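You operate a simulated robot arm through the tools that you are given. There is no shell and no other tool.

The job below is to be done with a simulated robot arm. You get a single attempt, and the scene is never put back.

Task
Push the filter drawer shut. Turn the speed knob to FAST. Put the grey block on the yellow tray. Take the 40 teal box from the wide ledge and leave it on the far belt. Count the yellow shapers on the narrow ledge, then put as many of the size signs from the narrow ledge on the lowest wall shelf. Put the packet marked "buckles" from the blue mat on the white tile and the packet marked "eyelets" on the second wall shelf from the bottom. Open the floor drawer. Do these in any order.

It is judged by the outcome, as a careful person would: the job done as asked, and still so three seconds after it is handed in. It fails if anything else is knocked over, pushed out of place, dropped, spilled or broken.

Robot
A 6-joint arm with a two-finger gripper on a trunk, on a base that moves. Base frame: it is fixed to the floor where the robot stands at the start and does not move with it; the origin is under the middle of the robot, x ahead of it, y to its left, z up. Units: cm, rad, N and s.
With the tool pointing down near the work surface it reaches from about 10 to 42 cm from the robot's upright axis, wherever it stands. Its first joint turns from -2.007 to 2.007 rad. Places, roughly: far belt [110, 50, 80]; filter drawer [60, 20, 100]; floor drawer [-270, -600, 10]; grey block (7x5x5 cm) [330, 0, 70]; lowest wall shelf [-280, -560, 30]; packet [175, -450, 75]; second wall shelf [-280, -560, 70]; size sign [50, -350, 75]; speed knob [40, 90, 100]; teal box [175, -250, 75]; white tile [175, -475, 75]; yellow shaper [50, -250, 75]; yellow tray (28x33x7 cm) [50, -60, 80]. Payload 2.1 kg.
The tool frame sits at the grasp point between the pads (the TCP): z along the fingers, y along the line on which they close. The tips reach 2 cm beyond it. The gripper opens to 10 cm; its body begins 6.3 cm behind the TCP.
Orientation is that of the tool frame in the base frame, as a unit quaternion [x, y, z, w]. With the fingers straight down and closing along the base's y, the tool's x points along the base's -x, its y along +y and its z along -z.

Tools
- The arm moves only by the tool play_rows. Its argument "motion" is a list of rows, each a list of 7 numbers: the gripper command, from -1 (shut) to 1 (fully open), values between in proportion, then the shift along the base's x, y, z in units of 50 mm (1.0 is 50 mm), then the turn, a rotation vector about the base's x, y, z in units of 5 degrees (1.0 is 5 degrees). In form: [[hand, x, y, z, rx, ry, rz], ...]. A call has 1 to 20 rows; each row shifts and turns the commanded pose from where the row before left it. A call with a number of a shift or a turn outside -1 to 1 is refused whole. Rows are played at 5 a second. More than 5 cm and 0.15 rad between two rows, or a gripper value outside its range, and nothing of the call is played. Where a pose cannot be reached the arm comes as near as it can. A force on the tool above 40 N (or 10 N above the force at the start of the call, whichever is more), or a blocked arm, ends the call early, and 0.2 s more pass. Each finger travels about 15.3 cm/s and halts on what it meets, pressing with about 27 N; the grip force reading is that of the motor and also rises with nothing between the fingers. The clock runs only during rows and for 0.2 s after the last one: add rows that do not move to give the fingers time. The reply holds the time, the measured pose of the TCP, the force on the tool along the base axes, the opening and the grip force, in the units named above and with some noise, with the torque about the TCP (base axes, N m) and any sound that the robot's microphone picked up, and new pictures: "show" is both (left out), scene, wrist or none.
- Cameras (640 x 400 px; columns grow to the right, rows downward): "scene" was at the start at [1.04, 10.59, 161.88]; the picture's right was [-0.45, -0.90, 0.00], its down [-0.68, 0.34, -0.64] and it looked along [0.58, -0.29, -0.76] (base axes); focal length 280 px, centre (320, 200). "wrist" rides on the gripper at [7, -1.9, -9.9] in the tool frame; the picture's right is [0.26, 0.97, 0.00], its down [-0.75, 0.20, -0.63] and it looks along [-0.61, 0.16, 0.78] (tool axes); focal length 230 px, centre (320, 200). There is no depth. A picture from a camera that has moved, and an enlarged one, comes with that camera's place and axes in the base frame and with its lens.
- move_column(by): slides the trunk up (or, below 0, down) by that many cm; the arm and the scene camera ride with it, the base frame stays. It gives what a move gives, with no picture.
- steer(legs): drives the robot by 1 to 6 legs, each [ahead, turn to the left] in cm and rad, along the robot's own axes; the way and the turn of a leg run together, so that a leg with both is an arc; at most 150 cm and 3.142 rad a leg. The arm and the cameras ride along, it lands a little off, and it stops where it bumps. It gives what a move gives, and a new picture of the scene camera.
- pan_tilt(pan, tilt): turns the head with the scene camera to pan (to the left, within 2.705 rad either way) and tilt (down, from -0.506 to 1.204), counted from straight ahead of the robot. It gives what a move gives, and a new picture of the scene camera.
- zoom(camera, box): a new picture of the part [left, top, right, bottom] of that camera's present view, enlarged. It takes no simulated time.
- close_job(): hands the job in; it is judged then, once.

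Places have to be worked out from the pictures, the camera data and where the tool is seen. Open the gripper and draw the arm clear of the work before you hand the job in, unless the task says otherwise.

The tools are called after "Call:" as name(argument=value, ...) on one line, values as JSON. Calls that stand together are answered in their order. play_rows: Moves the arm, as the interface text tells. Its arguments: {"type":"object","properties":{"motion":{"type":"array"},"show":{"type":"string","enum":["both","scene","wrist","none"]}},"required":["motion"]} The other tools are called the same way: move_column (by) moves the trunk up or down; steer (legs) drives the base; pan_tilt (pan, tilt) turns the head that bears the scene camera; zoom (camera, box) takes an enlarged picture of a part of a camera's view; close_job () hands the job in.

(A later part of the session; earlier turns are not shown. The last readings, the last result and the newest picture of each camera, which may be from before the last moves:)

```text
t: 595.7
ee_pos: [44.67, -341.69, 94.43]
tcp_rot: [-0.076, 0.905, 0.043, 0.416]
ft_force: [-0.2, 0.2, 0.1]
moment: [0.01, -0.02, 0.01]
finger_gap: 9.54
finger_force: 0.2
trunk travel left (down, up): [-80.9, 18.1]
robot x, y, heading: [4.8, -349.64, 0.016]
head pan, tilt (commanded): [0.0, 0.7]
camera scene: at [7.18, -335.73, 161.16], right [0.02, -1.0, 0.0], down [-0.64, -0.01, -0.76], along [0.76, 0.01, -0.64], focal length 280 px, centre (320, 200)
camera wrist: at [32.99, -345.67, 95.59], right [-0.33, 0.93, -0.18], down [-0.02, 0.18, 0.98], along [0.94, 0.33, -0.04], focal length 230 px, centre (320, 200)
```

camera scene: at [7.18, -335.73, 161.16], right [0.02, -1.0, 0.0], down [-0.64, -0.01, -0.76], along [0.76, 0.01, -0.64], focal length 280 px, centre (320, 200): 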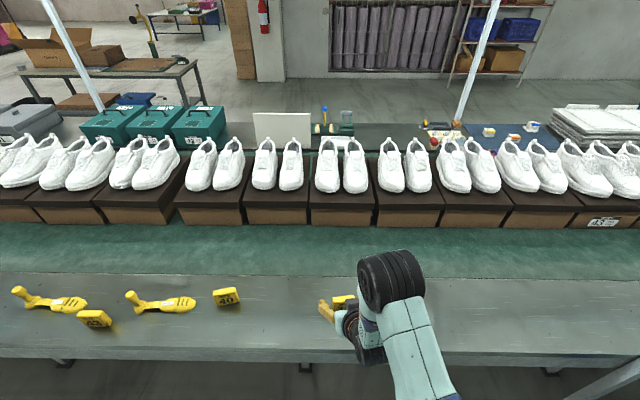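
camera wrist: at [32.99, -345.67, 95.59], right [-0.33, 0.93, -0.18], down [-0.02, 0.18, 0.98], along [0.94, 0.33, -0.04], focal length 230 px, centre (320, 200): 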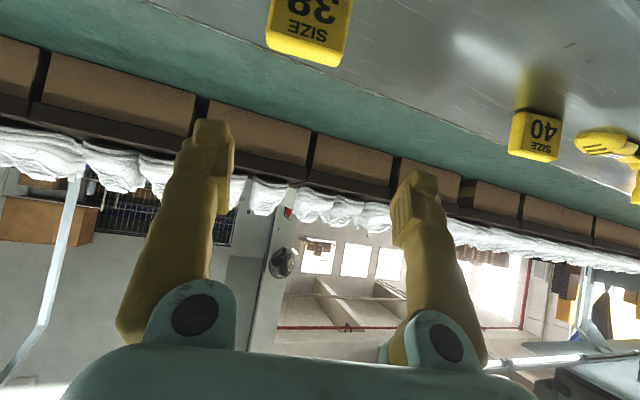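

Sign 38 from this view: centre ≈[54.1, -342.3], turned only ~5°. I reduce the yaw a bit and go to the pre-grasp point.

Call:
play_rows(motion=[[0.9, 0.1, -0.15, -0.4, 0, 0, -0.5], [0.9, 0.1, -0.15, -0.5, 0, 0, 0], [0.9, 0.1, 0, -0.5, 0, 0, 0], [0.9, 0.08, 0, -0.32, 0, 0, 0], [0.9, 0, 0, 0, 0, 0, 0]], show="wrist")

```text
t: 596.9
ee_pos: [46.65, -343.15, 85.69]
tcp_rot: [-0.056, 0.907, 0.035, 0.416]
ft_force: [-0.1, 0.3, 0.6]
moment: [0.03, 0.02, -0.02]
finger_gap: 9.5
finger_force: 0.0
trunk travel left (down, up): [-80.9, 18.1]
robot x, y, heading: [4.56, -349.87, 0.016]
head pan, tilt (commanded): [0.0, 0.7]
camera wrist: at [34.75, -346.6, 86.83], right [-0.29, 0.94, -0.18], down [-0.01, 0.18, 0.98], along [0.96, 0.29, -0.04], focal length 230 px, centre (320, 200)
```

wrist: 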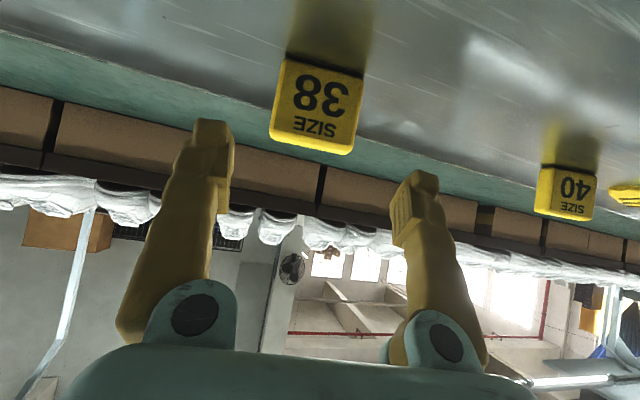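

Well aligned. I advance 10 cm along the tool axis and close on the sign.

Call:
play_rows(motion=[[0.9, 0.3, 0.035, -0.26, 0, 0, 0], [0.9, 0.3, 0.035, -0.26, 0, 0, 0], [0.9, 0.3, 0.035, -0.26, 0, 0, 0], [0.9, 0.3, 0.035, -0.26, 0, 0, 0], [0.9, 0.28, 0.035, -0.24, 0, 0, 0], [0.9, 0, 0, 0, 0, 0, 0]], show="wrist")

```text
t: 598.3
ee_pos: [54.06, -342.4, 79.15]
tcp_rot: [-0.056, 0.907, 0.035, 0.416]
ft_force: [-0.3, -0.4, 0.0]
moment: [-0.01, -0.04, 0.0]
finger_gap: 9.5
finger_force: 0.0
trunk travel left (down, up): [-80.9, 18.1]
robot x, y, heading: [4.81, -349.65, 0.018]
head pan, tilt (commanded): [0.0, 0.7]
camera wrist: at [42.31, -345.79, 80.39], right [-0.29, 0.94, -0.18], down [-0.01, 0.18, 0.98], along [0.96, 0.29, -0.04], focal length 230 px, centre (320, 200)
```

wrist: 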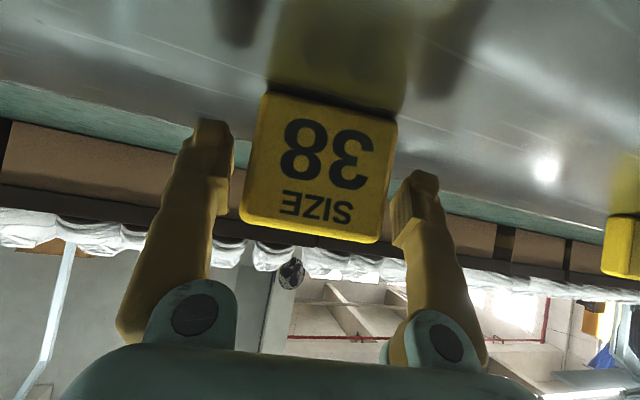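

The sign fills the gap between the fingers. I close and check the grip.

Call:
play_rows(motion=[[0.6, 0, 0, 0, 0, 0, 0], [0.3, 0, 0, 0, 0, 0, 0], [-1, 0, 0, 0, 0, 0, 0], [-1, 0, 0, 0, 0, 0, 0]], show="wrist")

```text
t: 599.3
ee_pos: [54.24, -342.44, 79.13]
tcp_rot: [-0.057, 0.906, 0.035, 0.417]
ft_force: [0.2, 0.2, 1.2]
moment: [0.03, -0.01, 0.02]
finger_gap: 7.85
finger_force: 27.2
trunk travel left (down, up): [-80.9, 18.1]
robot x, y, heading: [5.08, -349.9, 0.011]
head pan, tilt (commanded): [0.0, 0.7]
camera wrist: at [42.32, -345.8, 80.41], right [-0.29, 0.94, -0.18], down [-0.01, 0.18, 0.98], along [0.96, 0.29, -0.04], focal length 230 px, centre (320, 200)
```

wrist: 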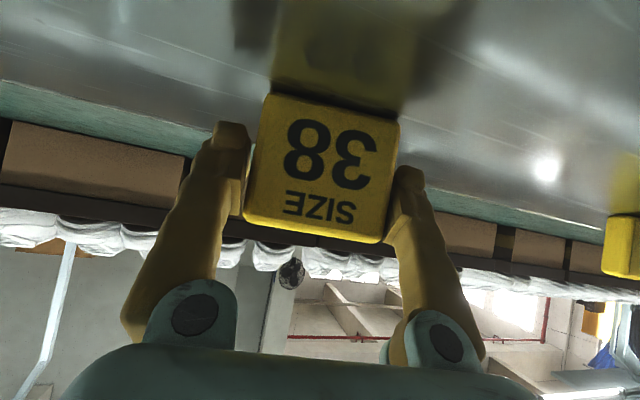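

Gripped (7.85 cm). I lift with the trunk and check that it holds.

Call:
move_column(by=10)

Call:
zoom(camera="wrist", box=[160, 60, 480, 260])

```text
t: 600.6
ee_pos: [54.21, -342.38, 89.18]
tcp_rot: [-0.055, 0.907, 0.033, 0.417]
ft_force: [0.1, -0.7, -2.7]
moment: [0.0, 0.01, 0.02]
finger_gap: 7.88
finger_force: 27.1
trunk travel left (down, up): [-90.9, 8.1]
robot x, y, heading: [4.65, -349.71, 0.016]
head pan, tilt (commanded): [0.0, 0.7]
```

```text
2.00 times, centred on (320, 160) of wrist
camera zoom: at [42.34, -345.78, 90.39], right [-0.29, 0.94, -0.18], down [-0.01, 0.18, 0.98], along [0.96, 0.29, -0.04], focal length 460 px, centre (320, 280)
```

zoom: 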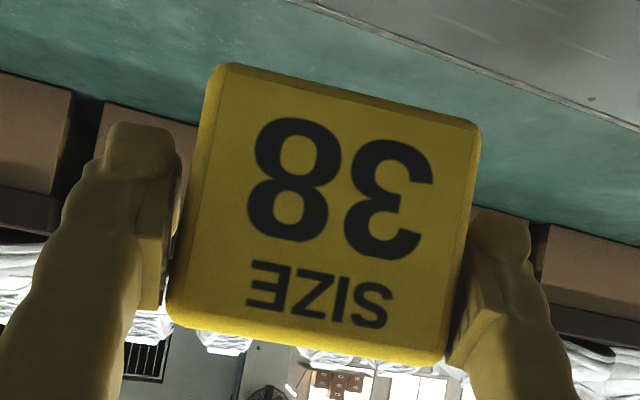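

The sign holds firmly. I back away from the ledge and drive to the rack.

Call:
steer(legs=[[-60, 0], [0, -2.19], [102, 0], [101, 0], [0, -0.968]])

Call:
pan_tilt(pan=0.0, tilt=0.75)

```text
t: 621.2
ee_pos: [-211.31, -530.83, 89.28]
tcp_rot: [0.905, 0.08, -0.415, 0.046]
ft_force: [-0.4, 0.2, -1.2]
moment: [-0.01, 0.01, -0.04]
finger_gap: 7.85
finger_force: 27.3
trunk travel left (down, up): [-90.9, 8.1]
robot x, y, heading: [-162.48, -520.78, -3.07]
head pan, tilt (commanded): [0.0, 0.7]
camera scene: at [-163.87, -534.57, 171.17], right [-0.07, 1.0, 0.0], down [0.64, 0.05, -0.76], along [-0.76, -0.05, -0.64], focal length 280 px, centre (320, 200)
```

scene: 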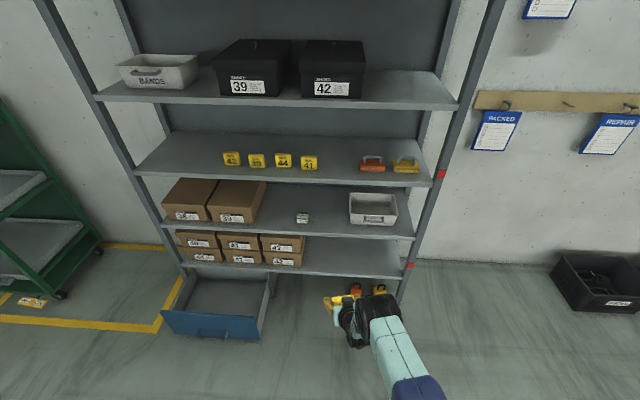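

```text
t: 621.9
ee_pos: [-211.37, -530.69, 89.19]
tcp_rot: [0.905, 0.081, -0.416, 0.046]
ft_force: [-0.5, 0.1, -0.9]
moment: [0.01, -0.03, 0.0]
finger_gap: 7.83
finger_force: 26.9
trunk travel left (down, up): [-90.9, 8.1]
robot x, y, heading: [-162.14, -520.2, -3.07]
head pan, tilt (commanded): [0.0, 0.75]
camera scene: at [-163.68, -534.54, 170.74], right [-0.07, 1.0, 0.0], down [0.68, 0.05, -0.73], along [-0.73, -0.05, -0.68], focal length 280 px, centre (320, 200)
```

scene: 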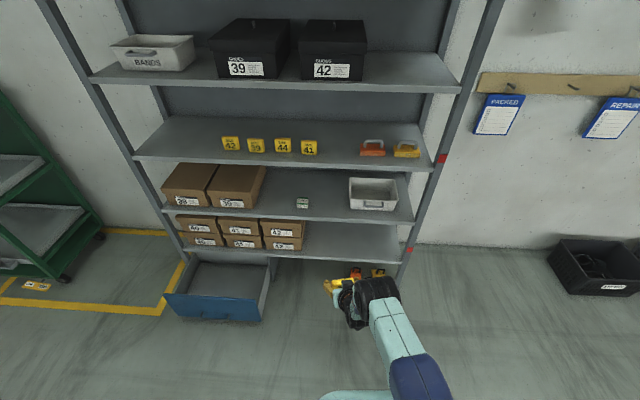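

I straighten the heading and lower the trunk so the sign will travel ~5 cm above the lowest shelf (top ≈34).

Call:
steer(legs=[[0, -0.072]])

Call:
move_column(by=-40)

Call:
move_column(by=-6)

Call:
steer(legs=[[40, 0]])

```text
t: 622.7
ee_pos: [-211.94, -527.25, 89.23]
tcp_rot: [0.907, 0.048, -0.417, 0.031]
ft_force: [-0.1, 0.4, -0.5]
moment: [-0.01, -0.02, 0.02]
finger_gap: 7.84
finger_force: 27.5
trunk travel left (down, up): [-90.9, 8.1]
robot x, y, heading: [-162.45, -520.86, 3.143]
head pan, tilt (commanded): [0.0, 0.75]
camera scene: at [-164.58, -534.53, 170.73], right [0.0, 1.0, 0.0], down [0.68, 0.0, -0.73], along [-0.73, 0.0, -0.68], focal length 280 px, centre (320, 200)
```

scene: 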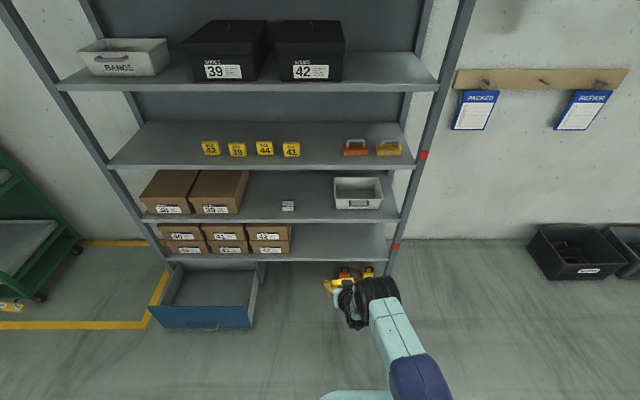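

```text
t: 626.5
ee_pos: [-211.95, -527.31, 49.08]
tcp_rot: [0.907, 0.049, -0.416, 0.032]
ft_force: [-0.2, 0.8, -1.0]
moment: [0.0, -0.02, 0.01]
finger_gap: 7.85
finger_force: 27.0
trunk travel left (down, up): [-50.9, 48.1]
robot x, y, heading: [-162.76, -520.45, 3.136]
head pan, tilt (commanded): [0.0, 0.75]
```

```text
t: 627.5
ee_pos: [-211.94, -527.29, 43.18]
tcp_rot: [0.907, 0.048, -0.416, 0.031]
ft_force: [0.6, 0.6, -0.6]
moment: [0.02, 0.0, 0.0]
finger_gap: 7.83
finger_force: 26.8
trunk travel left (down, up): [-44.9, 54.1]
robot x, y, heading: [-162.3, -520.49, 3.142]
head pan, tilt (commanded): [0.0, 0.75]
```

```text
t: 630.0
ee_pos: [-252.13, -527.26, 43.1]
tcp_rot: [0.907, 0.048, -0.417, 0.03]
ft_force: [-0.4, 0.1, -0.5]
moment: [0.02, -0.01, 0.0]
finger_gap: 7.86
finger_force: 26.8
trunk travel left (down, up): [-44.9, 54.1]
robot x, y, heading: [-202.31, -520.63, -3.142]
head pan, tilt (commanded): [0.0, 0.75]
camera scene: at [-204.86, -534.41, 124.74], right [0.0, 1.0, 0.0], down [0.68, 0.0, -0.73], along [-0.73, 0.0, -0.68], focal length 280 px, centre (320, 200)
```

scene: 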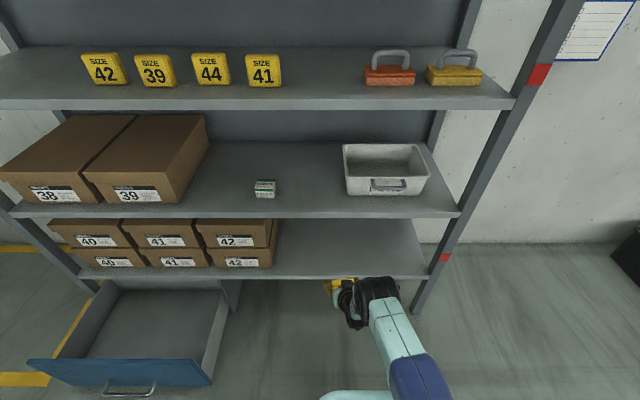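

Lowest shelf top ≈32. I drive 12 cm further and extend the arm so the sign is ~6 cm inside the shelf.

Call:
steer(legs=[[13, 0]])

Call:
play_rows(motion=[[-1, -0.3, -0.2, 0, 0, 0, 0], [-1, -0.3, -0.2, 0, 0, 0, 0], [-1, -0.2, -0.1, -0.1, 0, 0, 0], [-1, 0, 0, 0, 0, 0, 0]])

```text
t: 631.3
ee_pos: [-265.36, -527.32, 43.26]
tcp_rot: [0.907, 0.049, -0.416, 0.031]
ft_force: [-1.3, 0.0, -0.7]
moment: [-0.03, 0.0, -0.02]
finger_gap: 7.84
finger_force: 26.6
trunk travel left (down, up): [-44.9, 54.1]
robot x, y, heading: [-215.92, -520.35, -3.137]
head pan, tilt (commanded): [0.0, 0.75]
camera scene: at [-218.11, -534.42, 124.74], right [0.0, 1.0, 0.0], down [0.68, 0.0, -0.73], along [-0.73, 0.0, -0.68], focal length 280 px, centre (320, 200)
```

scene: 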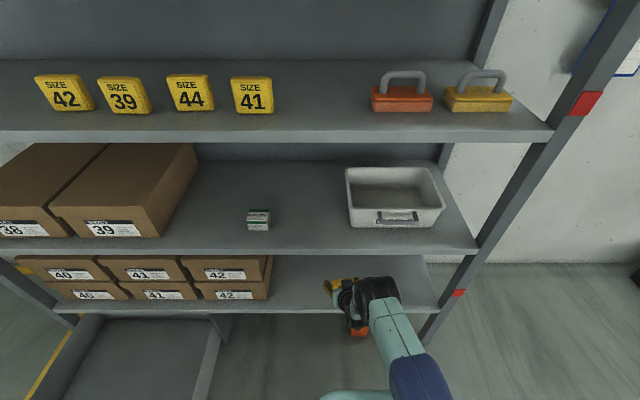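

```text
t: 632.3
ee_pos: [-269.42, -529.96, 42.72]
tcp_rot: [0.907, 0.05, -0.416, 0.032]
ft_force: [-0.3, -0.3, -1.2]
moment: [0.0, -0.03, 0.02]
finger_gap: 7.86
finger_force: 26.8
trunk travel left (down, up): [-44.9, 54.1]
robot x, y, heading: [-215.71, -520.42, -3.144]
head pan, tilt (commanded): [0.0, 0.75]
camera scene: at [-218.04, -534.42, 124.74], right [0.0, 1.0, 0.0], down [0.68, 0.0, -0.73], along [-0.73, 0.0, -0.68], focal length 280 px, centre (320, 200)
camera wrist: at [-257.87, -526.65, 43.91], right [0.28, -0.94, -0.18], down [0.01, -0.19, 0.98], along [-0.96, -0.28, -0.04], focal length 230 px, centre (320, 200)
```

scene: 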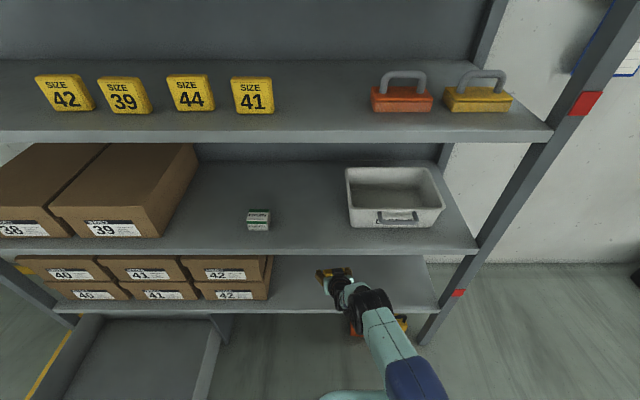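
wrist: 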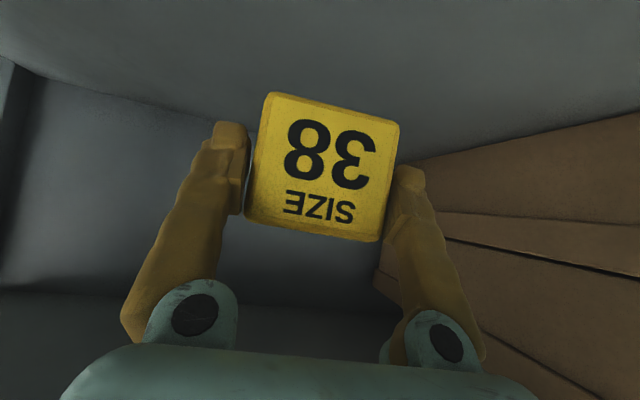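

The sign is inside the lowest shelf bay. I lower with the trunk in steps.

Call:
move_column(by=-5.5)

Call:
move_column(by=-1)

```text
t: 633.3
ee_pos: [-269.56, -529.78, 37.19]
tcp_rot: [0.907, 0.048, -0.417, 0.031]
ft_force: [-0.3, 0.8, -0.2]
moment: [0.0, -0.02, -0.01]
finger_gap: 7.85
finger_force: 26.7
trunk travel left (down, up): [-39.4, 59.6]
robot x, y, heading: [-216.08, -520.34, -3.145]
head pan, tilt (commanded): [0.0, 0.75]
```

```text
t: 633.9
ee_pos: [-269.51, -529.74, 36.25]
tcp_rot: [0.907, 0.05, -0.418, 0.031]
ft_force: [-0.8, 0.0, 1.0]
moment: [0.05, 0.08, 0.01]
finger_gap: 7.85
finger_force: 26.3
trunk travel left (down, up): [-38.4, 60.6]
robot x, y, heading: [-216.26, -520.31, -3.146]
head pan, tilt (commanded): [0.0, 0.75]
```

Call:
move_column(by=-0.4)

Call:
zoom(camera="wrist", box=[160, 40, 480, 240])

```text
t: 634.4
ee_pos: [-269.48, -529.93, 36.26]
tcp_rot: [0.905, 0.048, -0.421, 0.031]
ft_force: [4.3, 1.6, 21.2]
moment: [0.53, -0.3, -0.1]
finger_gap: 7.85
finger_force: 26.9
trunk travel left (down, up): [-38.0, 61.0]
robot x, y, heading: [-216.0, -520.41, -3.136]
head pan, tilt (commanded): [0.0, 0.75]
```

```text
2.00 times, centred on (320, 140) of wrist
camera zoom: at [-257.86, -526.64, 37.32], right [0.28, -0.94, -0.18], down [0.02, -0.18, 0.98], along [-0.96, -0.28, -0.03], focal length 460 px, centre (320, 320)
```

zoom: 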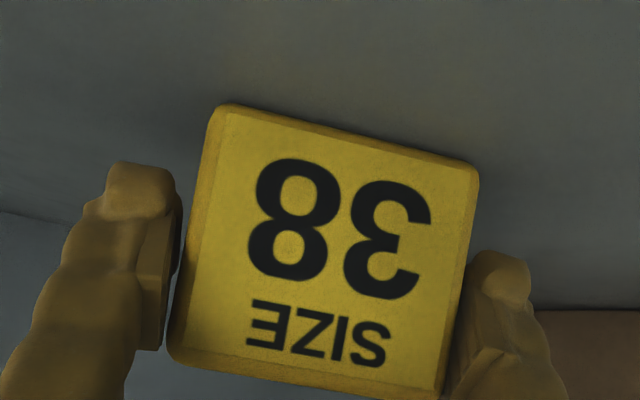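

Contact (21 N): the sign is on the shelf. I ease up 0.3 cm and open slowly.

Call:
move_column(by=0.35)

Call:
play_rows(motion=[[-1, 0, 0, 0, 0, 0, 0], [0.5, 0, 0, 0, 0, 0, 0], [0.7, 0, 0, 0, 0, 0, 0], [0.9, 0, 0, 0, 0, 0, 0], [0.9, 0, 0, 0, 0, 0, 0]], show="wrist")

```text
t: 634.9
ee_pos: [-269.48, -529.84, 36.17]
tcp_rot: [0.907, 0.048, -0.417, 0.03]
ft_force: [-2.8, -0.1, 8.9]
moment: [0.23, 0.2, 0.07]
finger_gap: 7.86
finger_force: 27.2
trunk travel left (down, up): [-38.4, 60.6]
robot x, y, heading: [-216.08, -520.34, -3.143]
head pan, tilt (commanded): [0.0, 0.75]
```

```text
t: 636.1
ee_pos: [-269.52, -529.84, 36.12]
tcp_rot: [0.907, 0.049, -0.418, 0.031]
ft_force: [-0.3, -0.5, 0.4]
moment: [0.01, 0.01, -0.06]
finger_gap: 9.51
finger_force: 0.0
trunk travel left (down, up): [-38.4, 60.6]
robot x, y, heading: [-215.7, -520.6, -3.141]
head pan, tilt (commanded): [0.0, 0.75]
camera wrist: at [-257.84, -526.63, 37.36], right [0.28, -0.94, -0.18], down [0.01, -0.19, 0.98], along [-0.96, -0.27, -0.04], focal length 230 px, centre (320, 200)
```

wrist: 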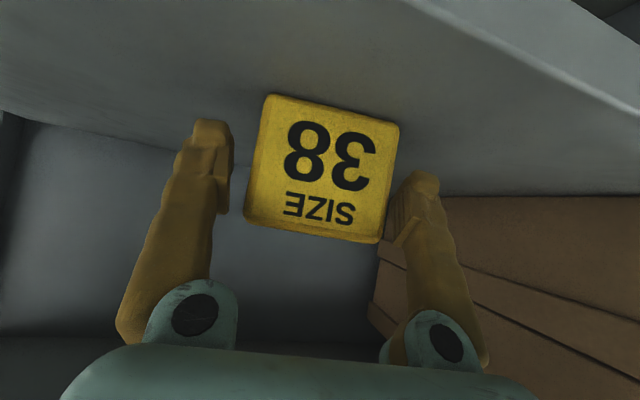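

The sign stands on its own. I withdraw along the tool axis and back off.

Call:
play_rows(motion=[[0.9, 0.15, 0.02, 0.13, 0, 0, 0], [0.9, 0.3, 0.04, 0.26, 0, 0, 0], [0.9, 0.38, 0.05, 0.32, 0, 0, 0], [0.9, 0.38, 0.05, 0.32, 0, 0, 0], [0.9, 0.3, 0.04, 0.26, 0, 0, 0], [0.9, 0, 0, 0, 0, 0, 0]], show="wrist")

Call:
steer(legs=[[-45, 0]])

```text
t: 637.5
ee_pos: [-261.99, -528.85, 42.73]
tcp_rot: [0.907, 0.049, -0.417, 0.032]
ft_force: [-0.5, 0.0, 1.0]
moment: [-0.03, 0.04, 0.01]
finger_gap: 9.47
finger_force: 0.1
trunk travel left (down, up): [-38.4, 60.6]
robot x, y, heading: [-215.88, -520.6, -3.141]
head pan, tilt (commanded): [0.0, 0.75]
camera wrist: at [-250.31, -525.65, 43.96], right [0.28, -0.94, -0.18], down [0.01, -0.18, 0.98], along [-0.96, -0.28, -0.04], focal length 230 px, centre (320, 200)
```

wrist: 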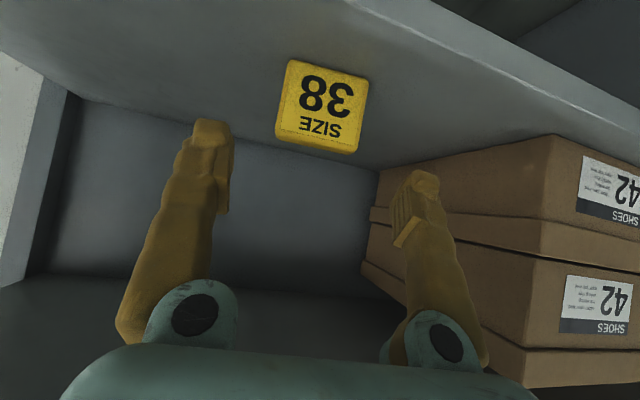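

```text
t: 640.2
ee_pos: [-218.27, -528.94, 42.81]
tcp_rot: [0.907, 0.052, -0.418, 0.033]
ft_force: [0.3, -0.5, 0.4]
moment: [0.02, 0.01, -0.03]
finger_gap: 9.48
finger_force: 0.0
trunk travel left (down, up): [-38.4, 60.6]
robot x, y, heading: [-171.93, -520.14, -3.135]
head pan, tilt (commanded): [0.0, 0.75]
camera scene: at [-174.16, -534.29, 118.19], right [-0.01, 1.0, 0.0], down [0.68, 0.0, -0.73], along [-0.73, 0.0, -0.68], focal length 280 px, centre (320, 200)
```

scene: 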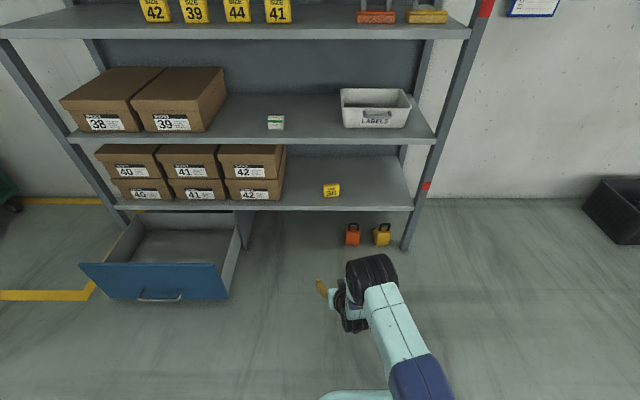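

Sign 38 is in place. I raise the trunk and drive back for sign 40.

Call:
move_column(by=40)

Call:
steer(legs=[[0, -2.128], [122, 0], [121, 0], [0, -1.02]])

Call:
pan_tilt(pan=0.0, tilt=0.75)

```text
t: 644.0
ee_pos: [-218.22, -529.02, 82.83]
tcp_rot: [0.907, 0.052, -0.416, 0.032]
ft_force: [0.2, 0.8, 0.3]
moment: [-0.03, 0.03, -0.03]
finger_gap: 9.51
finger_force: 0.0
trunk travel left (down, up): [-78.4, 20.6]
robot x, y, heading: [-172.14, -520.32, -3.142]
head pan, tilt (commanded): [0.0, 0.75]
```

```text
t: 663.9
ee_pos: [14.76, -310.66, 82.81]
tcp_rot: [-0.018, 0.909, 0.017, 0.417]
ft_force: [-0.4, 0.3, -0.4]
moment: [0.01, 0.01, 0.0]
finger_gap: 9.51
finger_force: 0.1
trunk travel left (down, up): [-78.4, 20.6]
robot x, y, heading: [-32.05, -315.91, -0.067]
head pan, tilt (commanded): [0.0, 0.75]
camera scene: at [-28.49, -302.01, 158.19], right [-0.07, -1.0, 0.0], down [-0.68, 0.05, -0.73], along [0.73, -0.05, -0.68], focal length 280 px, centre (320, 200)
```

scene: 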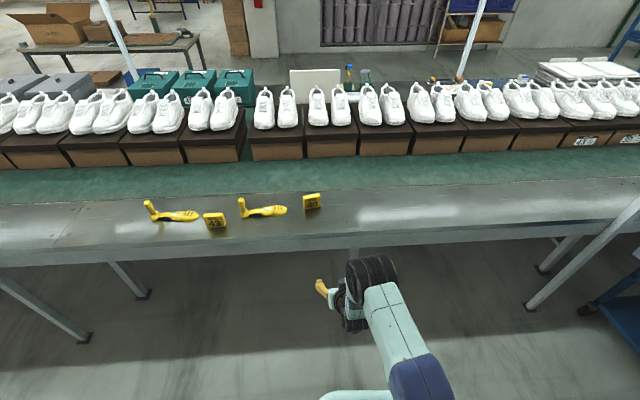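

```text
t: 664.5
ee_pos: [14.74, -310.64, 82.78]
tcp_rot: [-0.018, 0.908, 0.017, 0.418]
ft_force: [0.3, -0.3, -0.2]
moment: [0.02, -0.01, 0.05]
finger_gap: 9.51
finger_force: 0.1
trunk travel left (down, up): [-78.4, 20.6]
robot x, y, heading: [-32.0, -315.74, -0.06]
head pan, tilt (commanded): [0.0, 0.75]
camera scene: at [-28.48, -302.02, 158.19], right [-0.07, -1.0, 0.0], down [-0.68, 0.05, -0.73], along [0.73, -0.05, -0.68], focal length 280 px, centre (320, 200)
```

scene: 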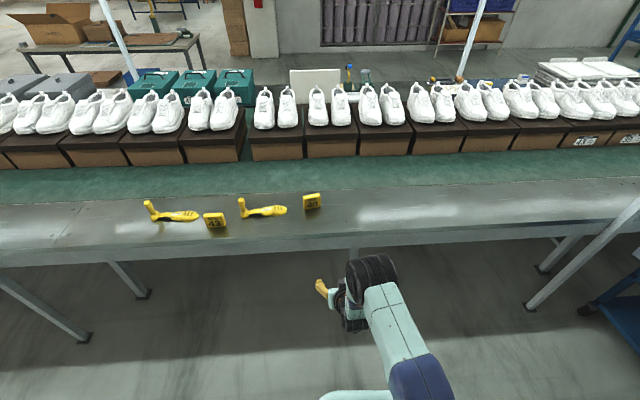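

Sign 40 is at ≈[56.3, -304.5]. I raise a bit for clearance, straighten and drive 33 cm forward.

Call:
move_column(by=5)

Call:
steer(legs=[[0, 0.063], [33, 0]])

Call:
zoom(camera="wrist", box=[0, 0, 640, 400])

```text
t: 665.4
ee_pos: [14.68, -310.71, 87.81]
tcp_rot: [-0.017, 0.908, 0.016, 0.418]
ft_force: [0.6, 0.4, -0.3]
moment: [0.0, -0.01, -0.01]
finger_gap: 9.51
finger_force: 0.1
trunk travel left (down, up): [-83.4, 15.6]
robot x, y, heading: [-31.85, -315.78, -0.063]
head pan, tilt (commanded): [0.0, 0.75]
```

```text
t: 668.0
ee_pos: [47.25, -307.62, 87.8]
tcp_rot: [-0.048, 0.907, 0.031, 0.416]
ft_force: [-0.6, -0.3, 0.5]
moment: [-0.03, 0.04, 0.0]
finger_gap: 9.47
finger_force: 0.0
trunk travel left (down, up): [-83.4, 15.6]
robot x, y, heading: [1.09, -316.11, 0.001]
head pan, tilt (commanded): [0.0, 0.75]
camera scene: at [3.51, -301.94, 163.2], right [0.0, -1.0, 0.0], down [-0.68, 0.0, -0.73], along [0.73, 0.0, -0.68], focal length 280 px, centre (320, 200)
```

scene: 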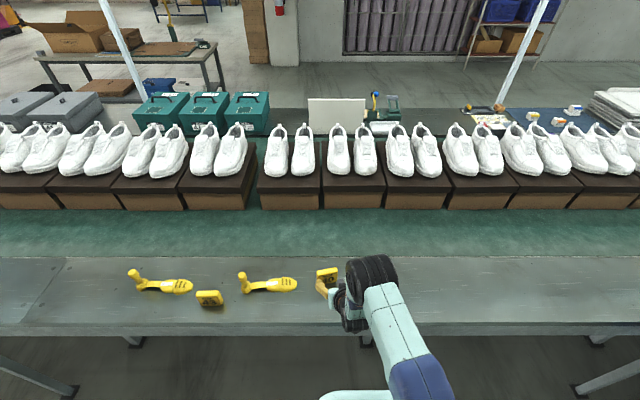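

```text
1.00 times, centred on (320, 200) of wrist (not enlarged: the box is as wide or as high as the picture)
camera zoom: at [35.37, -310.91, 88.97], right [-0.28, 0.94, -0.18], down [-0.01, 0.19, 0.98], along [0.96, 0.27, -0.04], focal length 230 px, centre (320, 200)
```

zoom: 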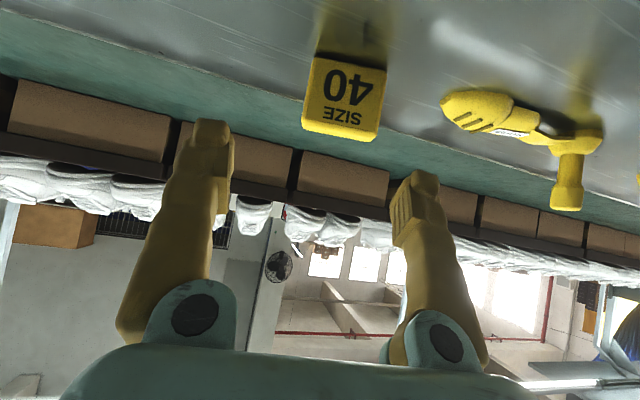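

Sign 40: ≈[55, -304.9], turned ~13°; the nearest shaper toe is ~3 cm beyond the left finger. I align the yaw and go to the pre-grasp point.

Call:
play_rows(motion=[[0.85, 0.1, 0.1, -0.2, 0, 0, 0.65], [0.85, 0.1, 0.12, -0.34, 0, 0, 0.65], [0.85, 0, 0, 0, 0, 0, 0]], show="wrist")

```text
t: 668.8
ee_pos: [48.44, -306.65, 84.98]
tcp_rot: [-0.101, 0.903, 0.056, 0.415]
ft_force: [0.4, 0.0, 0.3]
moment: [-0.01, 0.02, 0.0]
finger_gap: 9.25
finger_force: 0.0
trunk travel left (down, up): [-83.4, 15.6]
robot x, y, heading: [1.12, -315.67, -0.004]
head pan, tilt (commanded): [0.0, 0.75]
camera wrist: at [36.95, -311.12, 86.2], right [-0.38, 0.91, -0.18], down [-0.03, 0.18, 0.98], along [0.92, 0.38, -0.04], focal length 230 px, centre (320, 200)
```

wrist: 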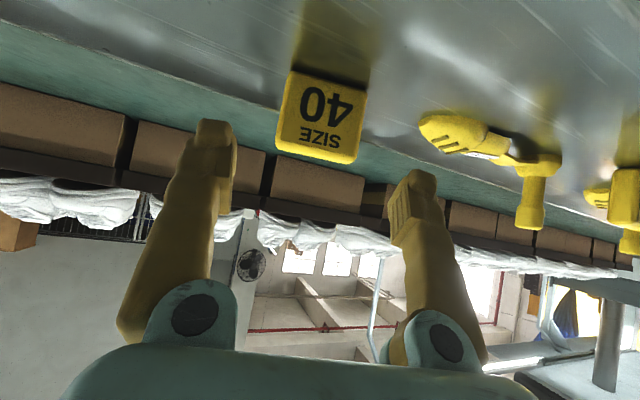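

Aligned. I advance ~9 cm along the tool axis, then close.

Call:
play_rows(motion=[[0.85, 0.32, 0.08, -0.285, 0, 0, 0], [0.85, 0.32, 0.08, -0.285, 0, 0, 0], [0.85, 0.32, 0.08, -0.285, 0, 0, 0], [0.85, 0.32, 0.08, -0.285, 0, 0, 0], [0.85, 0, 0, 0, 0, 0, 0]], show="wrist")

```text
t: 670.0
ee_pos: [54.41, -304.87, 79.2]
tcp_rot: [-0.1, 0.903, 0.055, 0.414]
ft_force: [0.1, -0.2, 0.8]
moment: [0.0, 0.02, 0.01]
finger_gap: 9.25
finger_force: 0.1
trunk travel left (down, up): [-83.4, 15.6]
robot x, y, heading: [0.98, -315.93, -0.003]
head pan, tilt (commanded): [0.0, 0.75]
camera wrist: at [43.02, -309.49, 80.45], right [-0.38, 0.91, -0.18], down [-0.03, 0.18, 0.98], along [0.92, 0.38, -0.04], focal length 230 px, centre (320, 200)
```

wrist: 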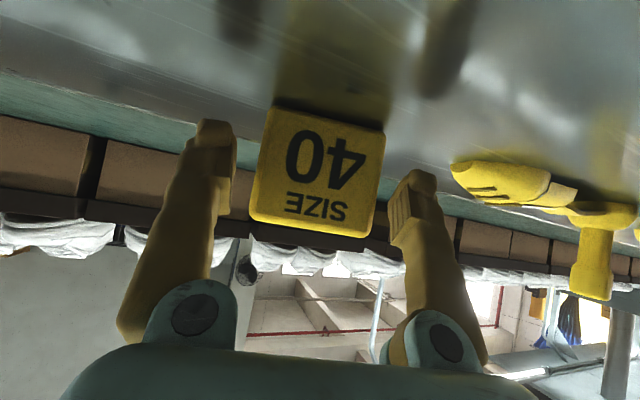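

The sign is ~2 cm further than the pads; I advance horizontally 1.8 cm and close.

Call:
play_rows(motion=[[0.85, 0.17, 0.04, 0, 0, 0, 0], [0.85, 0.17, 0.04, 0, 0, 0, 0], [0.6, 0, 0, 0, 0, 0, 0], [0.3, 0, 0, 0, 0, 0, 0], [-1, 0, 0, 0, 0, 0, 0], [-1, 0, 0, 0, 0, 0, 0]], show="wrist")

```text
t: 671.4
ee_pos: [56.16, -305.07, 79.49]
tcp_rot: [-0.1, 0.903, 0.054, 0.415]
ft_force: [-0.6, -0.1, 0.3]
moment: [-0.04, 0.0, 0.0]
finger_gap: 7.78
finger_force: 27.5
out of reach, approached as far as the arm can: row 2
trunk travel left (down, up): [-83.4, 15.6]
robot x, y, heading: [1.06, -316.37, -0.001]
head pan, tilt (commanded): [0.0, 0.75]
camera wrist: at [44.72, -309.65, 80.68], right [-0.38, 0.91, -0.18], down [-0.03, 0.18, 0.98], along [0.92, 0.38, -0.04], focal length 230 px, centre (320, 200)
```

wrist: 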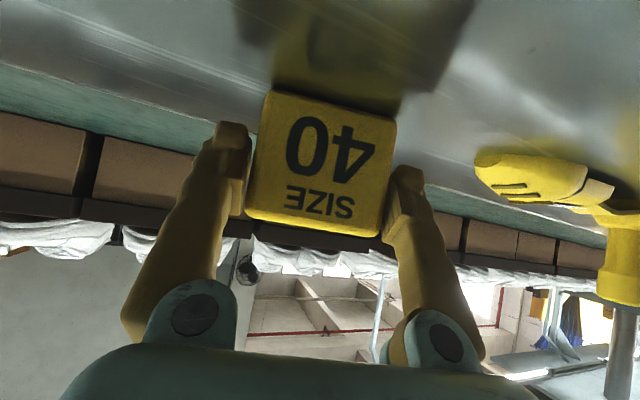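

Gripped (7.8 cm). I lift and carry it to the rack the same way, stopping further right.

Call:
move_column(by=10)

Call:
steer(legs=[[-50, 0], [0, -2.19]])

```text
t: 672.7
ee_pos: [56.08, -305.13, 89.44]
tcp_rot: [-0.099, 0.903, 0.054, 0.415]
ft_force: [-0.1, 0.2, -1.4]
moment: [-0.03, 0.02, 0.01]
finger_gap: 7.77
finger_force: 27.0
trunk travel left (down, up): [-93.4, 5.6]
robot x, y, heading: [1.2, -315.82, -0.004]
head pan, tilt (commanded): [0.0, 0.75]
```

```text
t: 680.8
ee_pos: [-71.51, -366.81, 89.57]
tcp_rot: [0.757, 0.502, -0.344, 0.238]
ft_force: [0.3, -0.8, -0.8]
moment: [0.0, -0.01, 0.02]
finger_gap: 7.69
finger_force: 27.4
trunk travel left (down, up): [-93.4, 5.6]
robot x, y, heading: [-48.53, -315.57, -2.187]
head pan, tilt (commanded): [0.0, 0.75]
camera scene: at [-38.31, -325.67, 173.19], right [-0.81, 0.58, 0.0], down [0.4, 0.56, -0.73], along [-0.42, -0.6, -0.68], focal length 280 px, centre (320, 200)
```

scene: 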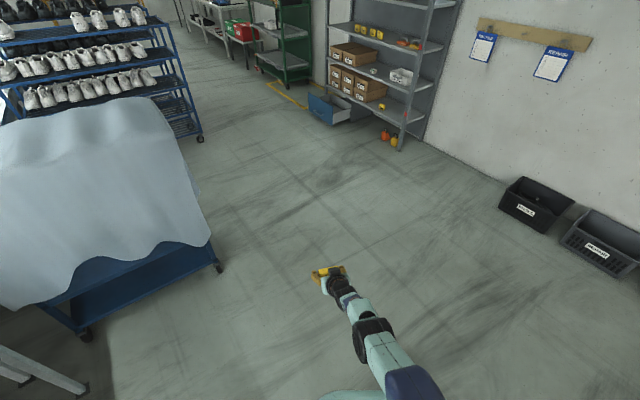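

Path to the rack is clear. I continue to the stance at about [-170, -500] and face it.

Call:
steer(legs=[[0, 0.033], [110, 0], [111, 0], [0, -0.988]])

```text
t: 694.5
ee_pos: [-223.59, -510.18, 89.44]
tcp_rot: [0.902, 0.11, -0.414, 0.059]
ft_force: [0.5, 0.9, -1.0]
moment: [-0.03, -0.03, 0.01]
finger_gap: 7.6
finger_force: 27.1
trunk travel left (down, up): [-93.4, 5.6]
robot x, y, heading: [-169.26, -498.28, -3.114]
head pan, tilt (commanded): [0.0, 0.75]
camera scene: at [-170.84, -512.1, 173.19], right [-0.02, 1.0, 0.0], down [0.68, 0.02, -0.73], along [-0.73, -0.02, -0.68], focal length 280 px, centre (320, 200)
```

scene: 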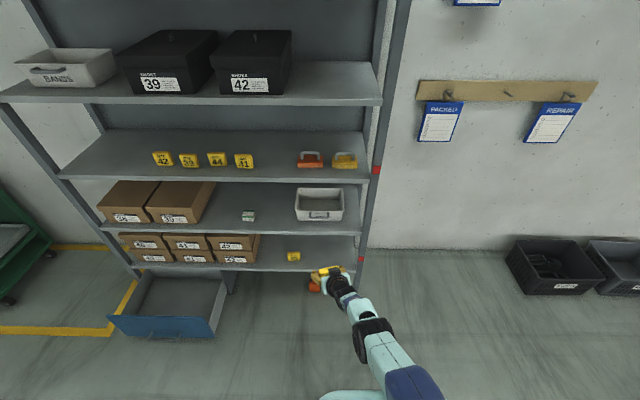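

The gap reads 7.6 now (slightly less); I check the held sign in the wrist view.

Call:
zoom(camera="wrist", box=[160, 60, 480, 260])

```text
2.00 times, centred on (320, 160) of wrist
camera zoom: at [-212.58, -505.48, 90.67], right [0.4, -0.9, -0.18], down [0.04, -0.18, 0.98], along [-0.91, -0.4, -0.04], focal length 460 px, centre (320, 280)
```

zoom: 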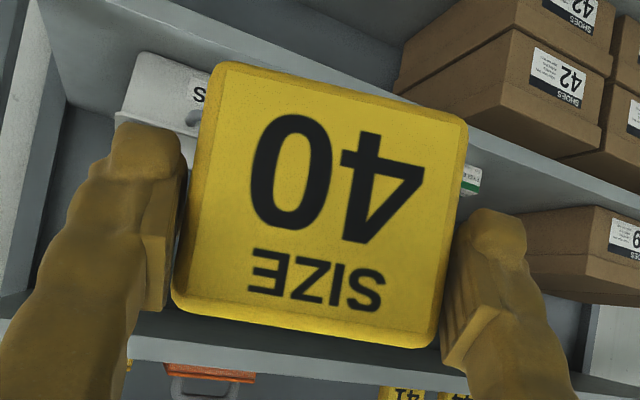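

Still firmly held. I lower the trunk and drive in promptly.

Call:
move_column(by=-40)

Call:
move_column(by=-6)

Call:
steer(legs=[[32, -0.028]])

```text
t: 698.3
ee_pos: [-223.71, -510.25, 49.41]
tcp_rot: [0.902, 0.11, -0.414, 0.059]
ft_force: [-0.3, 1.2, -1.3]
moment: [-0.02, 0.02, 0.02]
finger_gap: 7.57
finger_force: 26.8
trunk travel left (down, up): [-53.4, 45.6]
robot x, y, heading: [-168.97, -498.07, -3.12]
head pan, tilt (commanded): [0.0, 0.75]
```

```text
t: 699.3
ee_pos: [-223.8, -510.28, 43.46]
tcp_rot: [0.902, 0.11, -0.414, 0.059]
ft_force: [-0.4, 0.2, -1.6]
moment: [0.01, 0.01, -0.02]
finger_gap: 7.58
finger_force: 27.1
trunk travel left (down, up): [-47.4, 51.6]
robot x, y, heading: [-169.17, -498.05, -3.119]
head pan, tilt (commanded): [0.0, 0.75]
```

```text
t: 701.5
ee_pos: [-256.98, -508.71, 43.38]
tcp_rot: [0.903, 0.095, -0.415, 0.051]
ft_force: [-0.3, 0.6, -0.5]
moment: [0.0, 0.03, -0.01]
finger_gap: 7.53
finger_force: 27.4
trunk travel left (down, up): [-47.4, 51.6]
robot x, y, heading: [-201.85, -498.48, 3.135]
head pan, tilt (commanded): [0.0, 0.75]
camera scene: at [-204.36, -512.23, 127.19], right [0.01, 1.0, 0.0], down [0.68, -0.01, -0.73], along [-0.73, 0.01, -0.68], focal length 280 px, centre (320, 200)
```

scene: 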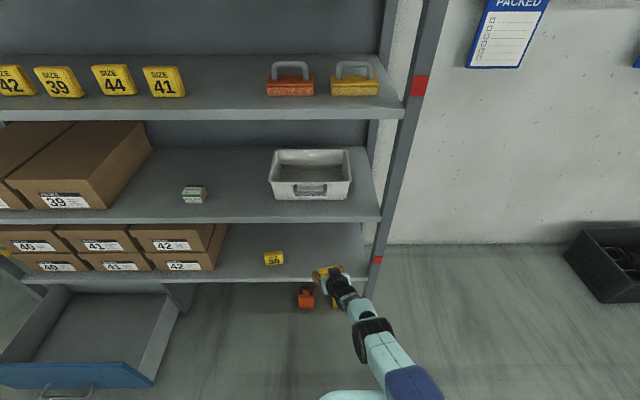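

I shift the arm 4 cm left (away from the post) and drive 12 cm in.

Call:
play_rows(motion=[[-1, 0, -0.3, 0, 0, 0, 0], [-1, 0, -0.3, 0, 0, 0, 0], [-1, 0, -0.25, 0, 0, 0, 0], [-1, 0, 0, 0, 0, 0, 0]], show="none")

Call:
steer(legs=[[12, 0]])

Call:
zoom(camera="wrist", box=[0, 0, 640, 400])

```text
t: 702.5
ee_pos: [-256.43, -513.09, 44.1]
tcp_rot: [0.904, 0.095, -0.415, 0.051]
ft_force: [-0.2, 0.3, -1.4]
moment: [0.0, 0.04, -0.02]
finger_gap: 7.55
finger_force: 26.4
out of reach, approached as far as the arm can: row 1, 2
trunk travel left (down, up): [-47.4, 51.6]
robot x, y, heading: [-202.09, -498.49, 3.134]
head pan, tilt (commanded): [0.0, 0.75]
```

```text
t: 703.7
ee_pos: [-268.36, -513.08, 44.05]
tcp_rot: [0.904, 0.096, -0.414, 0.052]
ft_force: [-0.3, -0.7, -1.2]
moment: [0.01, 0.03, -0.03]
finger_gap: 7.57
finger_force: 27.4
trunk travel left (down, up): [-47.4, 51.6]
robot x, y, heading: [-214.04, -498.27, 3.141]
head pan, tilt (commanded): [0.0, 0.75]
camera scene: at [-216.12, -512.17, 127.19], right [0.01, 1.0, 0.0], down [0.68, 0.0, -0.73], along [-0.73, 0.0, -0.68], focal length 280 px, centre (320, 200)
```

scene: 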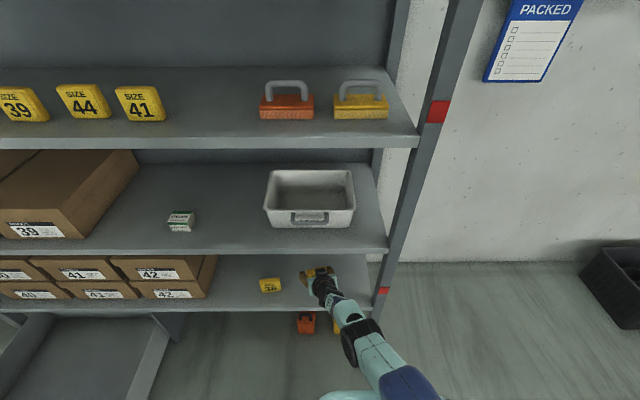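

```text
1.00 times, centred on (320, 200) of wrist (not enlarged: the box is as wide or as high as the picture)
camera zoom: at [-256.92, -508.54, 45.2], right [0.38, -0.91, -0.18], down [0.03, -0.18, 0.98], along [-0.93, -0.38, -0.04], focal length 230 px, centre (320, 200)
```

zoom: 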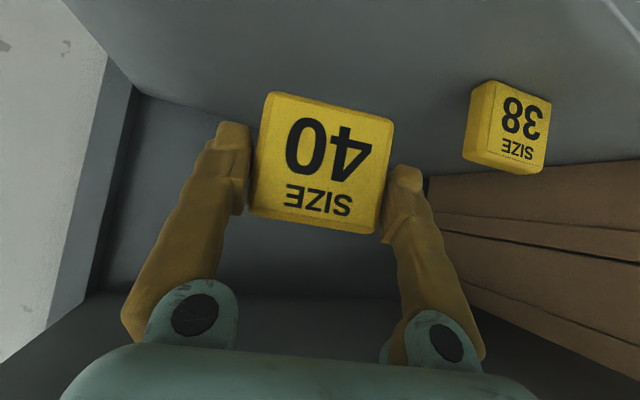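

Sign 40 is inside the bay beside sign 38. I lower in steps.

Call:
move_column(by=-6.4)

Call:
move_column(by=-0.8)

```text
t: 704.8
ee_pos: [-268.02, -513.09, 37.6]
tcp_rot: [0.903, 0.098, -0.415, 0.054]
ft_force: [0.9, -0.2, -1.2]
moment: [0.0, 0.0, 0.03]
finger_gap: 7.54
finger_force: 26.6
trunk travel left (down, up): [-41.0, 58.0]
robot x, y, heading: [-213.54, -497.93, 3.135]
head pan, tilt (commanded): [0.0, 0.75]
```

```text
t: 705.3
ee_pos: [-268.17, -513.09, 36.72]
tcp_rot: [0.903, 0.097, -0.414, 0.053]
ft_force: [-0.2, 0.6, -1.2]
moment: [0.0, 0.0, 0.0]
finger_gap: 7.52
finger_force: 27.1
trunk travel left (down, up): [-40.2, 58.8]
robot x, y, heading: [-213.62, -498.28, 3.136]
head pan, tilt (commanded): [0.0, 0.75]
```

Call:
move_column(by=-0.5)

```text
t: 705.9
ee_pos: [-268.19, -513.0, 36.55]
tcp_rot: [0.902, 0.096, -0.417, 0.053]
ft_force: [-0.1, 0.4, 9.8]
moment: [-0.4, -0.01, -0.02]
finger_gap: 7.52
finger_force: 26.8
trunk travel left (down, up): [-39.7, 59.3]
robot x, y, heading: [-213.65, -498.32, 3.135]
head pan, tilt (commanded): [0.0, 0.75]
```

Contact (≈10 N). I open slowly and then withdraw.

Call:
play_rows(motion=[[0.48, 0, 0, 0, 0, 0, 0], [0.55, 0, 0, 0, 0, 0, 0], [0.7, 0, 0, 0, 0, 0, 0], [0.85, 0, 0, 0, 0, 0, 0], [0.85, 0, 0, 0, 0, 0, 0]], show="wrist")

```text
t: 707.1
ee_pos: [-268.13, -512.86, 36.36]
tcp_rot: [0.903, 0.098, -0.415, 0.053]
ft_force: [0.1, 0.3, 0.4]
moment: [0.01, 0.02, -0.02]
finger_gap: 9.23
finger_force: 0.0
trunk travel left (down, up): [-39.7, 59.3]
robot x, y, heading: [-214.32, -498.44, 3.137]
head pan, tilt (commanded): [0.0, 0.75]
camera wrist: at [-256.89, -508.53, 37.54], right [0.38, -0.91, -0.18], down [0.03, -0.18, 0.98], along [-0.93, -0.38, -0.04], focal length 230 px, centre (320, 200)
```

wrist: 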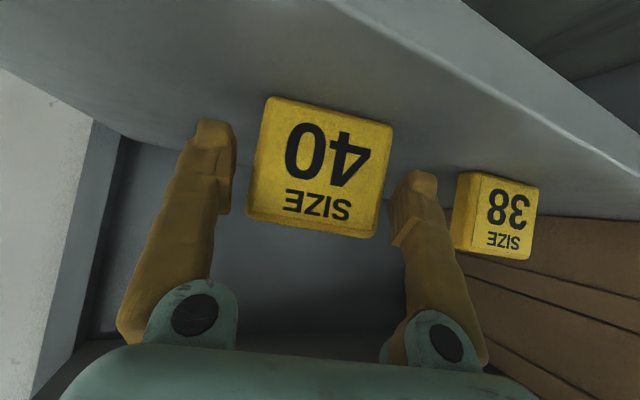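

Sign 40 stands. I withdraw along the tool axis and back off.

Call:
play_rows(motion=[[0.85, 0.15, 0.035, 0.13, 0, 0, 0], [0.85, 0.3, 0.07, 0.26, 0, 0, 0], [0.85, 0.37, 0.09, 0.325, 0, 0, 0], [0.85, 0.37, 0.09, 0.325, 0, 0, 0], [0.85, 0.3, 0.07, 0.26, 0, 0, 0], [0.85, 0, 0, 0, 0, 0, 0]], show="wrist")

Call:
steer(legs=[[-45, 0]])

Call:
zoom(camera="scene", box=[0, 60, 420, 330])

```text
t: 708.5
ee_pos: [-260.57, -511.36, 42.81]
tcp_rot: [0.903, 0.098, -0.414, 0.054]
ft_force: [-0.6, 0.4, -1.2]
moment: [0.0, 0.01, 0.01]
finger_gap: 9.26
finger_force: 0.0
out of reach, approached as far as the arm can: row 1
trunk travel left (down, up): [-39.7, 59.3]
robot x, y, heading: [-214.0, -498.16, 3.142]
head pan, tilt (commanded): [0.0, 0.75]
camera wrist: at [-249.35, -506.89, 44.0], right [0.38, -0.91, -0.18], down [0.03, -0.18, 0.98], along [-0.93, -0.38, -0.04], focal length 230 px, centre (320, 200)
```

wrist: 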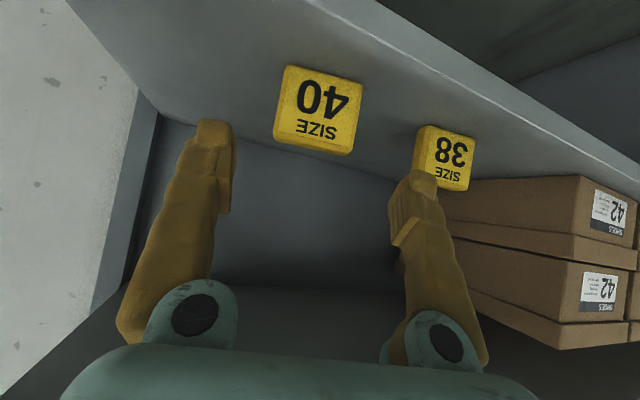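

```text
t: 711.2
ee_pos: [-215.13, -511.5, 42.73]
tcp_rot: [0.904, 0.096, -0.414, 0.052]
ft_force: [0.0, 1.1, 0.9]
moment: [-0.01, 0.01, 0.01]
finger_gap: 9.25
finger_force: 0.0
trunk travel left (down, up): [-39.7, 59.3]
robot x, y, heading: [-168.22, -498.65, 3.135]
head pan, tilt (commanded): [0.0, 0.75]
camera scene: at [-170.59, -512.45, 119.49], right [0.01, 1.0, 0.0], down [0.68, -0.01, -0.73], along [-0.73, 0.01, -0.68], focal length 280 px, centre (320, 200)
```

scene: 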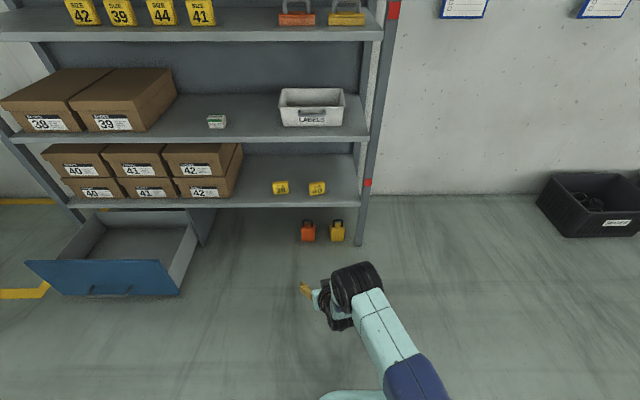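

```text
1.48 times, centred on (210, 195) of scene
camera zoom: at [-170.59, -512.45, 119.49], right [0.01, 1.0, 0.0], down [0.68, -0.01, -0.73], along [-0.73, 0.01, -0.68], focal length 415 px, centre (483, 207)
```

zoom: 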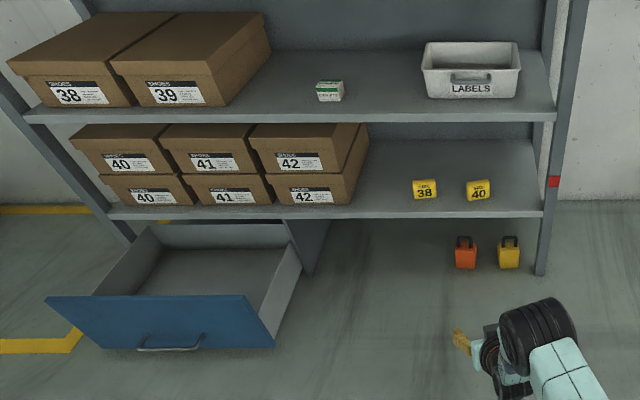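

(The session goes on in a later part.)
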